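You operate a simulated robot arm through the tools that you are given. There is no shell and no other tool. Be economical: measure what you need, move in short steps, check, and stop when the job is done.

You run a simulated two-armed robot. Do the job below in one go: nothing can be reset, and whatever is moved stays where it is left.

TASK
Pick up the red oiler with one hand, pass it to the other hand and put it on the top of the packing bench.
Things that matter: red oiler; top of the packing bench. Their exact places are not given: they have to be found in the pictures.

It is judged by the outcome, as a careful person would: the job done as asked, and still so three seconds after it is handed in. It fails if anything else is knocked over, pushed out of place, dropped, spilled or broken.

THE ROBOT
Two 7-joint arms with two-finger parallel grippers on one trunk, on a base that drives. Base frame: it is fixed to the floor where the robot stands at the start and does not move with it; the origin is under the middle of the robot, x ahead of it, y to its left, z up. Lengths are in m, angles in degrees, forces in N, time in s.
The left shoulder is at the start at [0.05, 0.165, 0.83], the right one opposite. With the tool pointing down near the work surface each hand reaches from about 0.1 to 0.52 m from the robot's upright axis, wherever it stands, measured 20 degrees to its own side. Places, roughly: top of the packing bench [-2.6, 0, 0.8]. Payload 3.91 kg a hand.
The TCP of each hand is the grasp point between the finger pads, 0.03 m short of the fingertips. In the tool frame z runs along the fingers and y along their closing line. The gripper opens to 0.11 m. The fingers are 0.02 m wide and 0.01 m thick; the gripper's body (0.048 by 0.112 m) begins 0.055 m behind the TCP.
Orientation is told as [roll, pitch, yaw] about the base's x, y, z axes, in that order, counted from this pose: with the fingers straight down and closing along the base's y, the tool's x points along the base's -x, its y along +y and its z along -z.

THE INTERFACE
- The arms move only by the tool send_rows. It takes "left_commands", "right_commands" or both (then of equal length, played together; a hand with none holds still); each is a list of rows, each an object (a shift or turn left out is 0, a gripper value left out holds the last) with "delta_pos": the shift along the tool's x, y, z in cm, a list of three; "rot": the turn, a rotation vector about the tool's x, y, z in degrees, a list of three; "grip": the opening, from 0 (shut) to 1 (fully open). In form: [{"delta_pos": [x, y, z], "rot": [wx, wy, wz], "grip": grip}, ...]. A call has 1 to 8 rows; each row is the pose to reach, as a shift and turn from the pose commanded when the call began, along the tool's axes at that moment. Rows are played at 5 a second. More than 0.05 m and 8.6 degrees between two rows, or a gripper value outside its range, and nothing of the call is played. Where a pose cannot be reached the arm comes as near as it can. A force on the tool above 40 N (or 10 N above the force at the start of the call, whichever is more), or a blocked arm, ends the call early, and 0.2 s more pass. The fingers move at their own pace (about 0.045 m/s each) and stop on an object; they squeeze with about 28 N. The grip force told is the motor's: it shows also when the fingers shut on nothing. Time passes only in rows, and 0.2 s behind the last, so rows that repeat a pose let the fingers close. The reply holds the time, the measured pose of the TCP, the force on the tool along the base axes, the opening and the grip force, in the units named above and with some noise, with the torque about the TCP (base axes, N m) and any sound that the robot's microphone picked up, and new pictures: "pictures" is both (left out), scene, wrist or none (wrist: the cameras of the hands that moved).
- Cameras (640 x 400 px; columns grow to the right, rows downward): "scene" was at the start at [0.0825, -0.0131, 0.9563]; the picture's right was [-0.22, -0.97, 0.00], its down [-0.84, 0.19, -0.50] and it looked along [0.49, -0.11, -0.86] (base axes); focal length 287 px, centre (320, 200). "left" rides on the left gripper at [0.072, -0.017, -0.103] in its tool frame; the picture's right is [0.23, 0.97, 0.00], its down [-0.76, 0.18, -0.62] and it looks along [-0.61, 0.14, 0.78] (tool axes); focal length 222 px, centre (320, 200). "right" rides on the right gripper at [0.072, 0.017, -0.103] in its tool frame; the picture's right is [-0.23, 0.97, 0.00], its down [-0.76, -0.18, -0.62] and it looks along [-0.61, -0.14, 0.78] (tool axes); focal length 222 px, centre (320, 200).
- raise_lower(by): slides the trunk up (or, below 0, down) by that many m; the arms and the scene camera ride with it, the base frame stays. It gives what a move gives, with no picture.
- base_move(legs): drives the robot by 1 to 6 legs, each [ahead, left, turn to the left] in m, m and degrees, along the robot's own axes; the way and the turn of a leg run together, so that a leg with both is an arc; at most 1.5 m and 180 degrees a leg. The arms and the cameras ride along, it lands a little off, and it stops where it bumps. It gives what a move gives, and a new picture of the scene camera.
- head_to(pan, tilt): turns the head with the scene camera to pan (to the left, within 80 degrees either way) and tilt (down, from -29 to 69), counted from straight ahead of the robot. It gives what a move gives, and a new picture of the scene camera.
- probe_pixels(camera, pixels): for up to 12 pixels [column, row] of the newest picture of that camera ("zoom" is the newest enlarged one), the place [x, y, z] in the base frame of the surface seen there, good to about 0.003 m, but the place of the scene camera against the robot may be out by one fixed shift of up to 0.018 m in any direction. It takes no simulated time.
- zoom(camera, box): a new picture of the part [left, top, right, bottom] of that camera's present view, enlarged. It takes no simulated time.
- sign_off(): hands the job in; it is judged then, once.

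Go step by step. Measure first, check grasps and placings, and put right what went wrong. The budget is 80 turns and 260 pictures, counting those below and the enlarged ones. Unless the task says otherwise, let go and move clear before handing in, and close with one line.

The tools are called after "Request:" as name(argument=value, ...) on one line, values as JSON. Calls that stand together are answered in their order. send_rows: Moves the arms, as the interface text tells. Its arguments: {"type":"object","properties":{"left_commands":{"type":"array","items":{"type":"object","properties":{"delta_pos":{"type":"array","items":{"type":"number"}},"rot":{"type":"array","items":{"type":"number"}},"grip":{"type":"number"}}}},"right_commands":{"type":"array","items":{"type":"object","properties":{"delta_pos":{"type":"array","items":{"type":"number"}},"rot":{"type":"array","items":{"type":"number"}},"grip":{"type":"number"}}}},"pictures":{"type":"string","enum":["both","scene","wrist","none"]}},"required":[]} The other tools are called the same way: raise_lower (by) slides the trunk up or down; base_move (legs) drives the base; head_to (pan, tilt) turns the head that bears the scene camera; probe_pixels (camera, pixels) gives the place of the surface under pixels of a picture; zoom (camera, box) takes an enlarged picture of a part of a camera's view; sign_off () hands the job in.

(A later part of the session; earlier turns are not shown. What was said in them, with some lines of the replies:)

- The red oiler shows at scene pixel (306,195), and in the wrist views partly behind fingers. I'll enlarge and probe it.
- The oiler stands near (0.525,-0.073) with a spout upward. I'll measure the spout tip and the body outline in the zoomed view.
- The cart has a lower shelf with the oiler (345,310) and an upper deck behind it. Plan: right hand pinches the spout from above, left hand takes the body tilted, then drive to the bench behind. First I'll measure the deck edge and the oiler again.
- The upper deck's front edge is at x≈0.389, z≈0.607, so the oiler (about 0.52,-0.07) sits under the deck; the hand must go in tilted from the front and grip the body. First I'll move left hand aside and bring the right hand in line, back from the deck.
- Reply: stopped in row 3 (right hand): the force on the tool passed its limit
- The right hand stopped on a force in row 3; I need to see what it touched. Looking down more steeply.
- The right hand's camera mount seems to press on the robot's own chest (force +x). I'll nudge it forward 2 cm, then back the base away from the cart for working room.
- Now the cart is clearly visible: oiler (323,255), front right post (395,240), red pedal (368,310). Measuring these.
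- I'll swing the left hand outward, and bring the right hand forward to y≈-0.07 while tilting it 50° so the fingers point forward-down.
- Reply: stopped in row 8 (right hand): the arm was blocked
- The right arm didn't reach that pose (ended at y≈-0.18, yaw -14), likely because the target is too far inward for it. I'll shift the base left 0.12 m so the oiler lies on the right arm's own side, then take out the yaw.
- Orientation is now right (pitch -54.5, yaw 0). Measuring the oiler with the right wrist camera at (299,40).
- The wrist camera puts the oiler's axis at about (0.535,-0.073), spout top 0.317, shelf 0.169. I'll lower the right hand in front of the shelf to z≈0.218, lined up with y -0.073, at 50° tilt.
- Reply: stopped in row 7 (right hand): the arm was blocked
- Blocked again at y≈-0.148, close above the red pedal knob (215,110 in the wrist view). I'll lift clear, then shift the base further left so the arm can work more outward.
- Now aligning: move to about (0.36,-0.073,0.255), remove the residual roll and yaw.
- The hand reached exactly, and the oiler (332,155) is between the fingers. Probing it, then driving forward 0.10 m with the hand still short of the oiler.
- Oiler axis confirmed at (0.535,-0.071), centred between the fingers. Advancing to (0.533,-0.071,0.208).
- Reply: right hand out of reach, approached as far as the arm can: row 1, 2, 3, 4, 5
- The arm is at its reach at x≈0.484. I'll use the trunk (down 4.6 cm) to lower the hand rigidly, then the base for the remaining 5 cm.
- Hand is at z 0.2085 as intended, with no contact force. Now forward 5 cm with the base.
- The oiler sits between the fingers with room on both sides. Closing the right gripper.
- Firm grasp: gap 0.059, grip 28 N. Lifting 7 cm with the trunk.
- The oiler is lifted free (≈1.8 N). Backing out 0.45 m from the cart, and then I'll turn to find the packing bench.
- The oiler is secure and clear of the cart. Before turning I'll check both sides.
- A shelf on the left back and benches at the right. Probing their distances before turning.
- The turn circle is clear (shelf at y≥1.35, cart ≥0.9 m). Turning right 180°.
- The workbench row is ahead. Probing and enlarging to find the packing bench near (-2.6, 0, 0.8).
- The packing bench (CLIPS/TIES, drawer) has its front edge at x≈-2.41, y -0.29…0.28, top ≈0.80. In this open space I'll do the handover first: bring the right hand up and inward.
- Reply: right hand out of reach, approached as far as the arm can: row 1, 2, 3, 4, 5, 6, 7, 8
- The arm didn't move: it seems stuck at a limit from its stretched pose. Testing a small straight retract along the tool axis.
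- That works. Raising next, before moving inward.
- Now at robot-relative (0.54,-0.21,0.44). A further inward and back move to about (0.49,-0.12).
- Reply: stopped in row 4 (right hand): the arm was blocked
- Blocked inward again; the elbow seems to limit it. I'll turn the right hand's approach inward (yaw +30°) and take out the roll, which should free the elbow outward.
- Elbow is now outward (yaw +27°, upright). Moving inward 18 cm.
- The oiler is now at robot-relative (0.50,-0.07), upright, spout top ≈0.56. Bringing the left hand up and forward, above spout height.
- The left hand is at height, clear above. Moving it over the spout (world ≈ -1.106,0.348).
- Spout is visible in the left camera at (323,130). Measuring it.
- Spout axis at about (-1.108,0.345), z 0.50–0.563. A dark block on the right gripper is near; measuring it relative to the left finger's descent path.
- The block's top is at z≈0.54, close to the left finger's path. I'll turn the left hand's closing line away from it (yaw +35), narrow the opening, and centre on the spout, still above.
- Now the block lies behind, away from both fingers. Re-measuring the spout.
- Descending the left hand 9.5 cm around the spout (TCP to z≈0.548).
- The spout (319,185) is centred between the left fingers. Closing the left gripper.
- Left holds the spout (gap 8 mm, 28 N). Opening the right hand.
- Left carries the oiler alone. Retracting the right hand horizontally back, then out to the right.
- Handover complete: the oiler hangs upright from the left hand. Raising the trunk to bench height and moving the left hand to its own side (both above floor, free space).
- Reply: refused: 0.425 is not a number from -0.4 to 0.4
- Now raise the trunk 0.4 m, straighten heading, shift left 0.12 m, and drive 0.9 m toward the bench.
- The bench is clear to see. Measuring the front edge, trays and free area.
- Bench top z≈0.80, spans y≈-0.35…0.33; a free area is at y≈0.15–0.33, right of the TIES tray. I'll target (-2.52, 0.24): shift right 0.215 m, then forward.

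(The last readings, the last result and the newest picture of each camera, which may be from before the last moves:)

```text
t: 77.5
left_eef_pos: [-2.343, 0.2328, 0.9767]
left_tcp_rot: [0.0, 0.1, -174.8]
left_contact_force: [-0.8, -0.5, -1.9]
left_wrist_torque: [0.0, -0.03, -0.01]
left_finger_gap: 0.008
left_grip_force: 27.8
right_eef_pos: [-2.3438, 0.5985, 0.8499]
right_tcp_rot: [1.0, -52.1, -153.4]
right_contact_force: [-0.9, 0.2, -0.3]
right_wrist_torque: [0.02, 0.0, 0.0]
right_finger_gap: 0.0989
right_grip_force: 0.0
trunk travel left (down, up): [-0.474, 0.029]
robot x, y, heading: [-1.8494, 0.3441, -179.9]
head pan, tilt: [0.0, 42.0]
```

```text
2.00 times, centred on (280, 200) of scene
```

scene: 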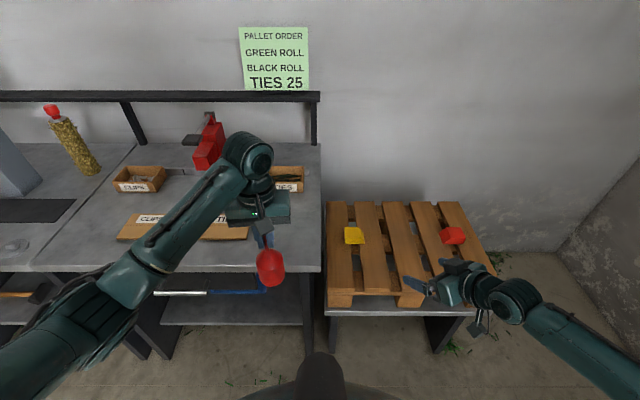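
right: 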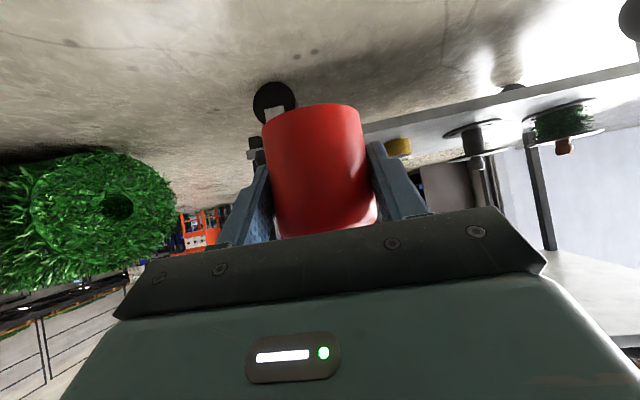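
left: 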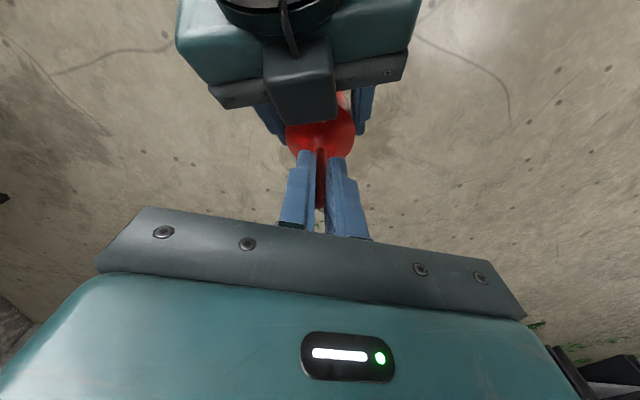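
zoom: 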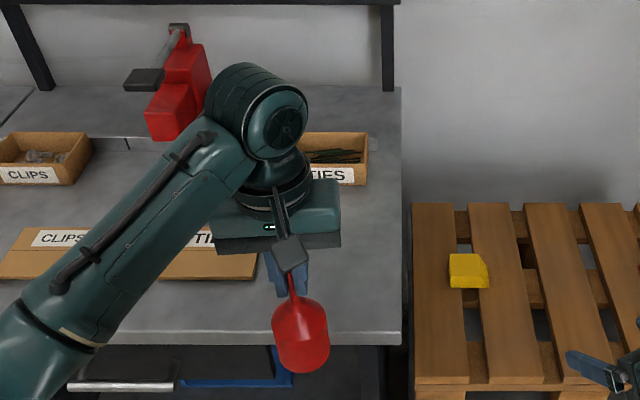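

Verifying the bench right end and the tray edge at this range.

Request:
probe_pixels(camera="zoom", pixels=[[254, 270], [398, 325], [398, 250], [340, 320], [340, 260], [450, 330], [466, 260], [350, 170]])

Request:
probe_pixels(camera="left", pixels=[[320, 190], [310, 120], [250, 120], [420, 100]])

```text
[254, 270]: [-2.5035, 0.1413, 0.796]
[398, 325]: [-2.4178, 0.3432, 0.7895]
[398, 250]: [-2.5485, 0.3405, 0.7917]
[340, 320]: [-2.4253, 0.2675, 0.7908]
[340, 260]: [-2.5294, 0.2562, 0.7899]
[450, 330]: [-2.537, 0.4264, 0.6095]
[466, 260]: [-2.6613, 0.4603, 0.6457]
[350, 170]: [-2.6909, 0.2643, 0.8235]
```

```text
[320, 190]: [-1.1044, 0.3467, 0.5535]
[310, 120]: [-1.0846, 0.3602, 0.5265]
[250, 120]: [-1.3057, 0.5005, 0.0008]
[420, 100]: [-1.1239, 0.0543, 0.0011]
```

Free area confirmed (y 0.145–0.34). Driving the last 0.155 m; oiler bottom is ~4 cm above the top.

Request:
base_move(legs=[[0.155, -0.008, 0]])

Request:
send_rows(left_commands=[{}], pictures="wrist")

```text
t: 78.9
left_eef_pos: [-2.4968, 0.2376, 0.9768]
left_tcp_rot: [0.0, 0.1, -174.7]
left_contact_force: [0.4, 0.3, -1.7]
left_wrist_torque: [0.0, -0.02, 0.0]
left_finger_gap: 0.0076
left_grip_force: 27.7
right_eef_pos: [-2.499, 0.604, 0.8496]
right_tcp_rot: [1.1, -52.1, -153.1]
right_contact_force: [-0.7, -0.1, -0.3]
right_wrist_torque: [-0.02, -0.01, -0.04]
right_finger_gap: 0.0988
right_grip_force: 0.0
trunk travel left (down, up): [-0.474, 0.029]
robot x, y, heading: [-2.0067, 0.3494, -179.5]
head pan, tilt: [0.0, 42.0]
```

scene: 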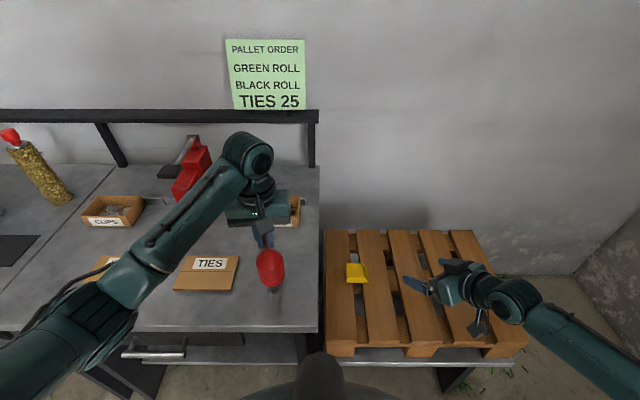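

```text
t: 79.3
left_eef_pos: [-2.4951, 0.2386, 0.977]
left_tcp_rot: [0.0, 0.1, -174.7]
left_contact_force: [0.4, -0.3, -1.8]
left_wrist_torque: [-0.03, 0.02, -0.02]
left_finger_gap: 0.0081
left_grip_force: 28.1
right_eef_pos: [-2.4988, 0.6035, 0.8485]
right_tcp_rot: [1.1, -52.1, -153.3]
right_contact_force: [0.1, -0.5, 0.7]
right_wrist_torque: [-0.01, 0.02, 0.02]
right_finger_gap: 0.099
right_grip_force: 0.1
trunk travel left (down, up): [-0.474, 0.029]
robot x, y, heading: [-2.0088, 0.3528, -179.6]
head pan, tilt: [0.0, 42.0]
```

left: 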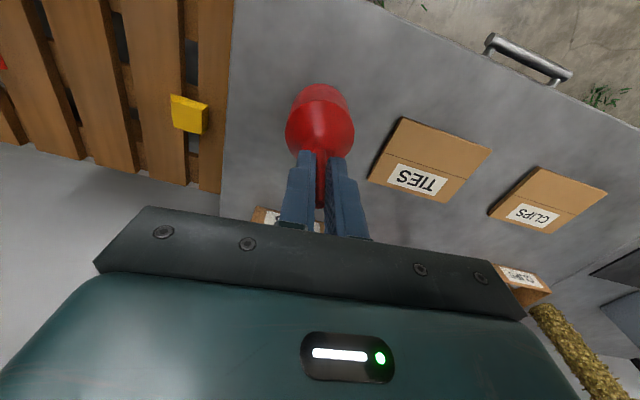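

The oiler (320,115) is above clear bench. Measuring bench height through the left camera and lowering 3.2 cm first.

Request:
probe_pixels(camera="left", pixels=[[260, 120], [360, 80], [320, 88], [260, 60], [375, 175], [228, 120]])

Request:
send_rows(left_commands=[{"delta_pos": [0, 0, 1]}, {"delta_pos": [0, 0, 2]}, {"delta_pos": [0, 0, 2.8]}, {"delta_pos": [0, 0, 3.2]}, {"delta_pos": [0, 0, 3.2]}], pictures="wrist")

```text
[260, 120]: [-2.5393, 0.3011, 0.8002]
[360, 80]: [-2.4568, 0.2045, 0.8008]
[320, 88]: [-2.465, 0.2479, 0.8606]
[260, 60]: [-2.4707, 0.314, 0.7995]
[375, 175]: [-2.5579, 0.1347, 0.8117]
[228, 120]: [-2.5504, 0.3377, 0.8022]
```

```text
t: 80.5
left_eef_pos: [-2.4963, 0.2386, 0.9441]
left_tcp_rot: [0.0, 0.2, -174.6]
left_contact_force: [-0.5, -1.1, -1.6]
left_wrist_torque: [0.04, 0.03, 0.01]
left_finger_gap: 0.0077
left_grip_force: 27.4
right_eef_pos: [-2.4994, 0.603, 0.8479]
right_tcp_rot: [1.0, -52.1, -153.2]
right_contact_force: [-0.3, -0.8, -0.6]
right_wrist_torque: [0.0, -0.01, 0.01]
right_finger_gap: 0.099
right_grip_force: 0.1
trunk travel left (down, up): [-0.474, 0.029]
robot x, y, heading: [-2.005, 0.353, -179.5]
head pan, tilt: [0.0, 42.0]
```

left: 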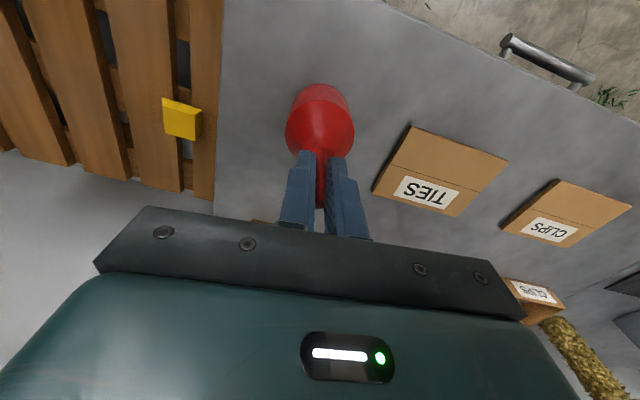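

Bench top reads 0.800; no contact yet. Lowering in 3 mm steps.

Request:
send_rows(left_commands=[{"delta_pos": [0, 0, 0.3]}, {"delta_pos": [0, 0, 0.6]}, {"delta_pos": [0, 0, 0.8]}, {"delta_pos": [0, 0, 0.8]}], pictures="none")

```text
t: 81.5
left_eef_pos: [-2.4947, 0.2393, 0.9378]
left_tcp_rot: [-0.2, 0.0, -174.6]
left_contact_force: [0.0, -0.4, 2.9]
left_wrist_torque: [-0.01, -0.1, -0.02]
left_finger_gap: 0.008
left_grip_force: 27.9
right_eef_pos: [-2.4985, 0.6028, 0.8503]
right_tcp_rot: [1.0, -52.0, -153.2]
right_contact_force: [0.0, -0.8, -0.1]
right_wrist_torque: [-0.01, -0.02, 0.01]
right_finger_gap: 0.0991
right_grip_force: 0.0
trunk travel left (down, up): [-0.474, 0.029]
robot x, y, heading: [-2.0045, 0.3522, -179.9]
head pan, tilt: [0.0, 42.0]
```

The force swung from -1.7 to +2.9 N: the oiler is seated on the bench. Opening the left gripper gradually.

Request:
send_rows(left_commands=[{"delta_pos": [0, 0, 0.1]}, {"delta_pos": [0, 0, 0.1], "grip": 0.15}, {"delta_pos": [0, 0, 0.1], "grip": 0.3}, {"delta_pos": [0, 0, 0.1], "grip": 0.45}, {"delta_pos": [0, 0, 0.1], "grip": 0.5}, {"delta_pos": [0, 0, 0.1], "grip": 0.5}], pictures="both")

```text
t: 82.9
left_eef_pos: [-2.4957, 0.2367, 0.9367]
left_tcp_rot: [0.0, 0.0, -174.6]
left_contact_force: [0.0, -0.1, 0.2]
left_wrist_torque: [0.0, 0.0, 0.01]
left_finger_gap: 0.0552
left_grip_force: 0.1
right_eef_pos: [-2.4987, 0.6029, 0.8492]
right_tcp_rot: [0.9, -52.1, -153.3]
right_contact_force: [0.5, 0.2, 0.1]
right_wrist_torque: [0.01, 0.01, 0.01]
right_finger_gap: 0.0991
right_grip_force: 0.0
trunk travel left (down, up): [-0.474, 0.029]
robot x, y, heading: [-2.0105, 0.3508, -179.8]
head pan, tilt: [0.0, 42.0]
```

scene: 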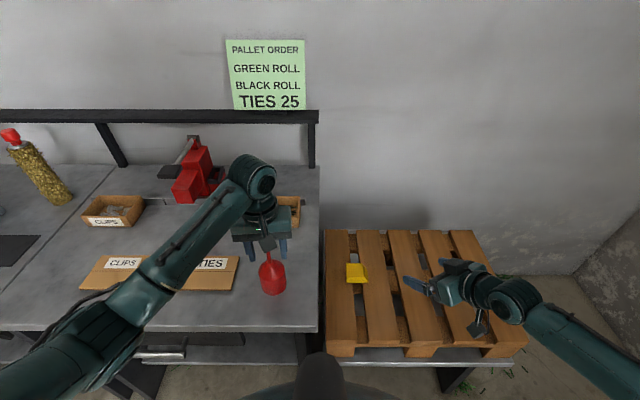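
left: 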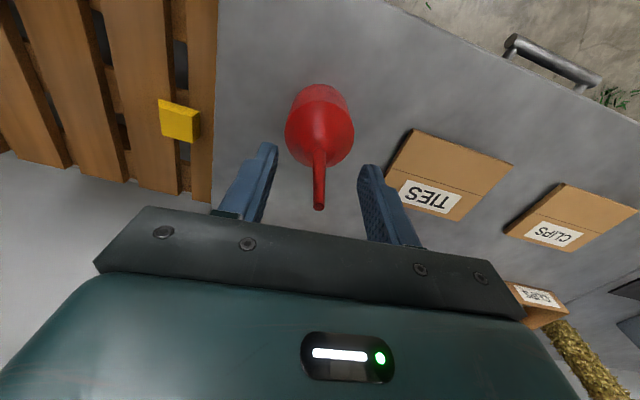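

The oiler stands upright, released. Raising the left hand straight up 12 cm, clear of the spout, then backing off.

Request:
send_rows(left_commands=[{"delta_pos": [0, 0, -2]}, {"delta_pos": [0, 0, -5]}, {"delta_pos": [0, 0, -8]}, {"delta_pos": [0, 0, -11]}, {"delta_pos": [0, 0, -13]}, {"delta_pos": [0, 0, -13]}], pictures="none")

Request:
base_move(legs=[[-0.35, 0, 0]])

Request:
zoom(camera="scene", box=[120, 100, 440, 300])

```text
t: 84.3
left_eef_pos: [-2.4956, 0.2375, 1.0657]
left_tcp_rot: [-0.1, 0.0, -174.5]
left_contact_force: [0.5, 0.6, -1.5]
left_wrist_torque: [0.01, -0.01, 0.01]
left_finger_gap: 0.055
left_grip_force: 0.1
right_eef_pos: [-2.498, 0.6035, 0.8495]
right_tcp_rot: [1.0, -52.1, -153.2]
right_contact_force: [-0.2, -0.4, 0.8]
right_wrist_torque: [0.0, -0.03, 0.0]
right_finger_gap: 0.099
right_grip_force: 0.0
trunk travel left (down, up): [-0.474, 0.029]
robot x, y, heading: [-2.0061, 0.354, -179.9]
head pan, tilt: [0.0, 42.0]
```

```text
t: 86.6
left_eef_pos: [-2.1455, 0.2416, 1.0641]
left_tcp_rot: [0.0, 0.0, -175.0]
left_contact_force: [0.5, -0.5, -0.7]
left_wrist_torque: [-0.02, 0.03, -0.02]
left_finger_gap: 0.0552
left_grip_force: 0.0
right_eef_pos: [-2.148, 0.6066, 0.8499]
right_tcp_rot: [1.0, -52.2, -153.4]
right_contact_force: [-0.1, 0.7, 0.1]
right_wrist_torque: [0.01, 0.01, 0.02]
right_finger_gap: 0.0988
right_grip_force: 0.0
trunk travel left (down, up): [-0.474, 0.029]
robot x, y, heading: [-1.6599, 0.3503, -180.1]
head pan, tilt: [0.0, 42.0]
```

scene: 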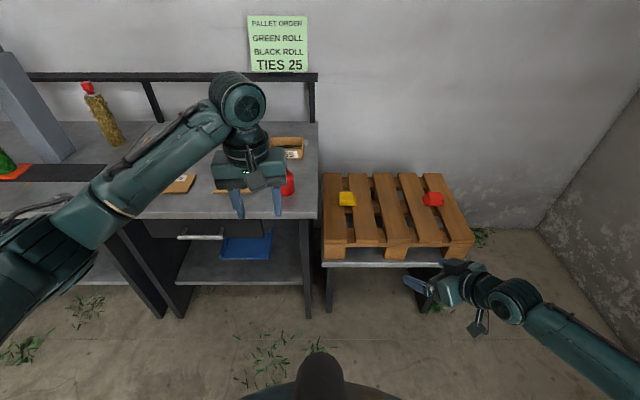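

```text
2.00 times, centred on (280, 200) of scene
```

zoom: 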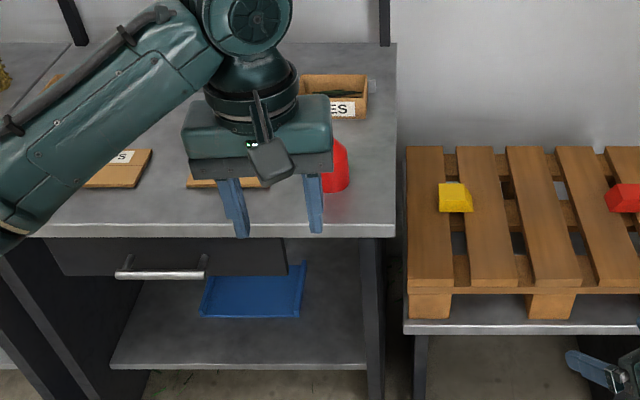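

The oiler is still on the bench, partly hidden behind the left hand. I'll shift the base left for an unobstructed last look.

Request:
base_move(legs=[[-0.1, 0.25, 0]])

Request:
zoom(camera="scene", box=[240, 80, 480, 230])

```text
t: 88.5
left_eef_pos: [-2.0491, -0.0089, 1.0655]
left_tcp_rot: [-0.1, 0.0, -174.9]
left_contact_force: [-0.1, 0.4, 0.0]
left_wrist_torque: [-0.01, -0.03, 0.01]
left_finger_gap: 0.0549
left_grip_force: 0.0
right_eef_pos: [-2.0497, 0.3563, 0.8498]
right_tcp_rot: [0.9, -52.0, -153.3]
right_contact_force: [-0.4, -0.7, -0.4]
right_wrist_torque: [-0.01, -0.01, -0.05]
right_finger_gap: 0.099
right_grip_force: 0.0
trunk travel left (down, up): [-0.474, 0.029]
robot x, y, heading: [-1.5613, 0.1008, -179.8]
head pan, tilt: [0.0, 42.0]
```

scene: 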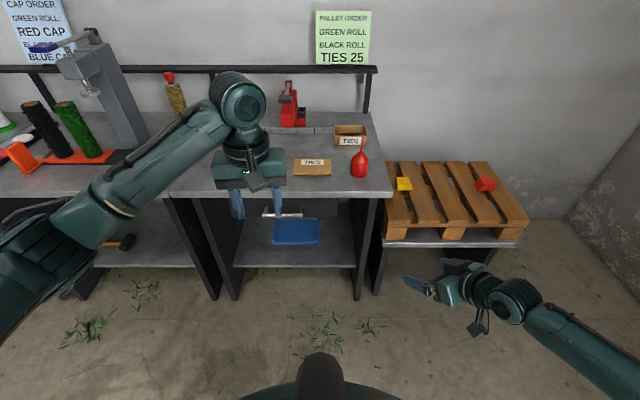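

```text
2.67 times, centred on (360, 155) of scene
```

zoom: 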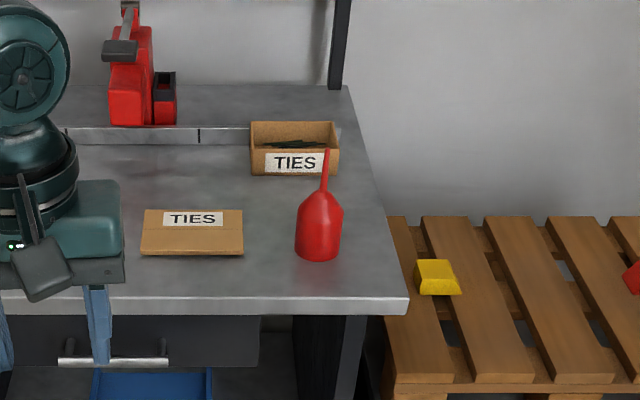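

The red oiler stands upright on the packing bench top (zoom pixel 320,225), nothing else disturbed, and both hands are clear. Handing in.

Request:
sign_off()

```text
The job is handed in.
```

The red oiler was picked up with the right hand, passed to the left, and now stands upright on top of the packing bench; nothing else was moved or knocked over.
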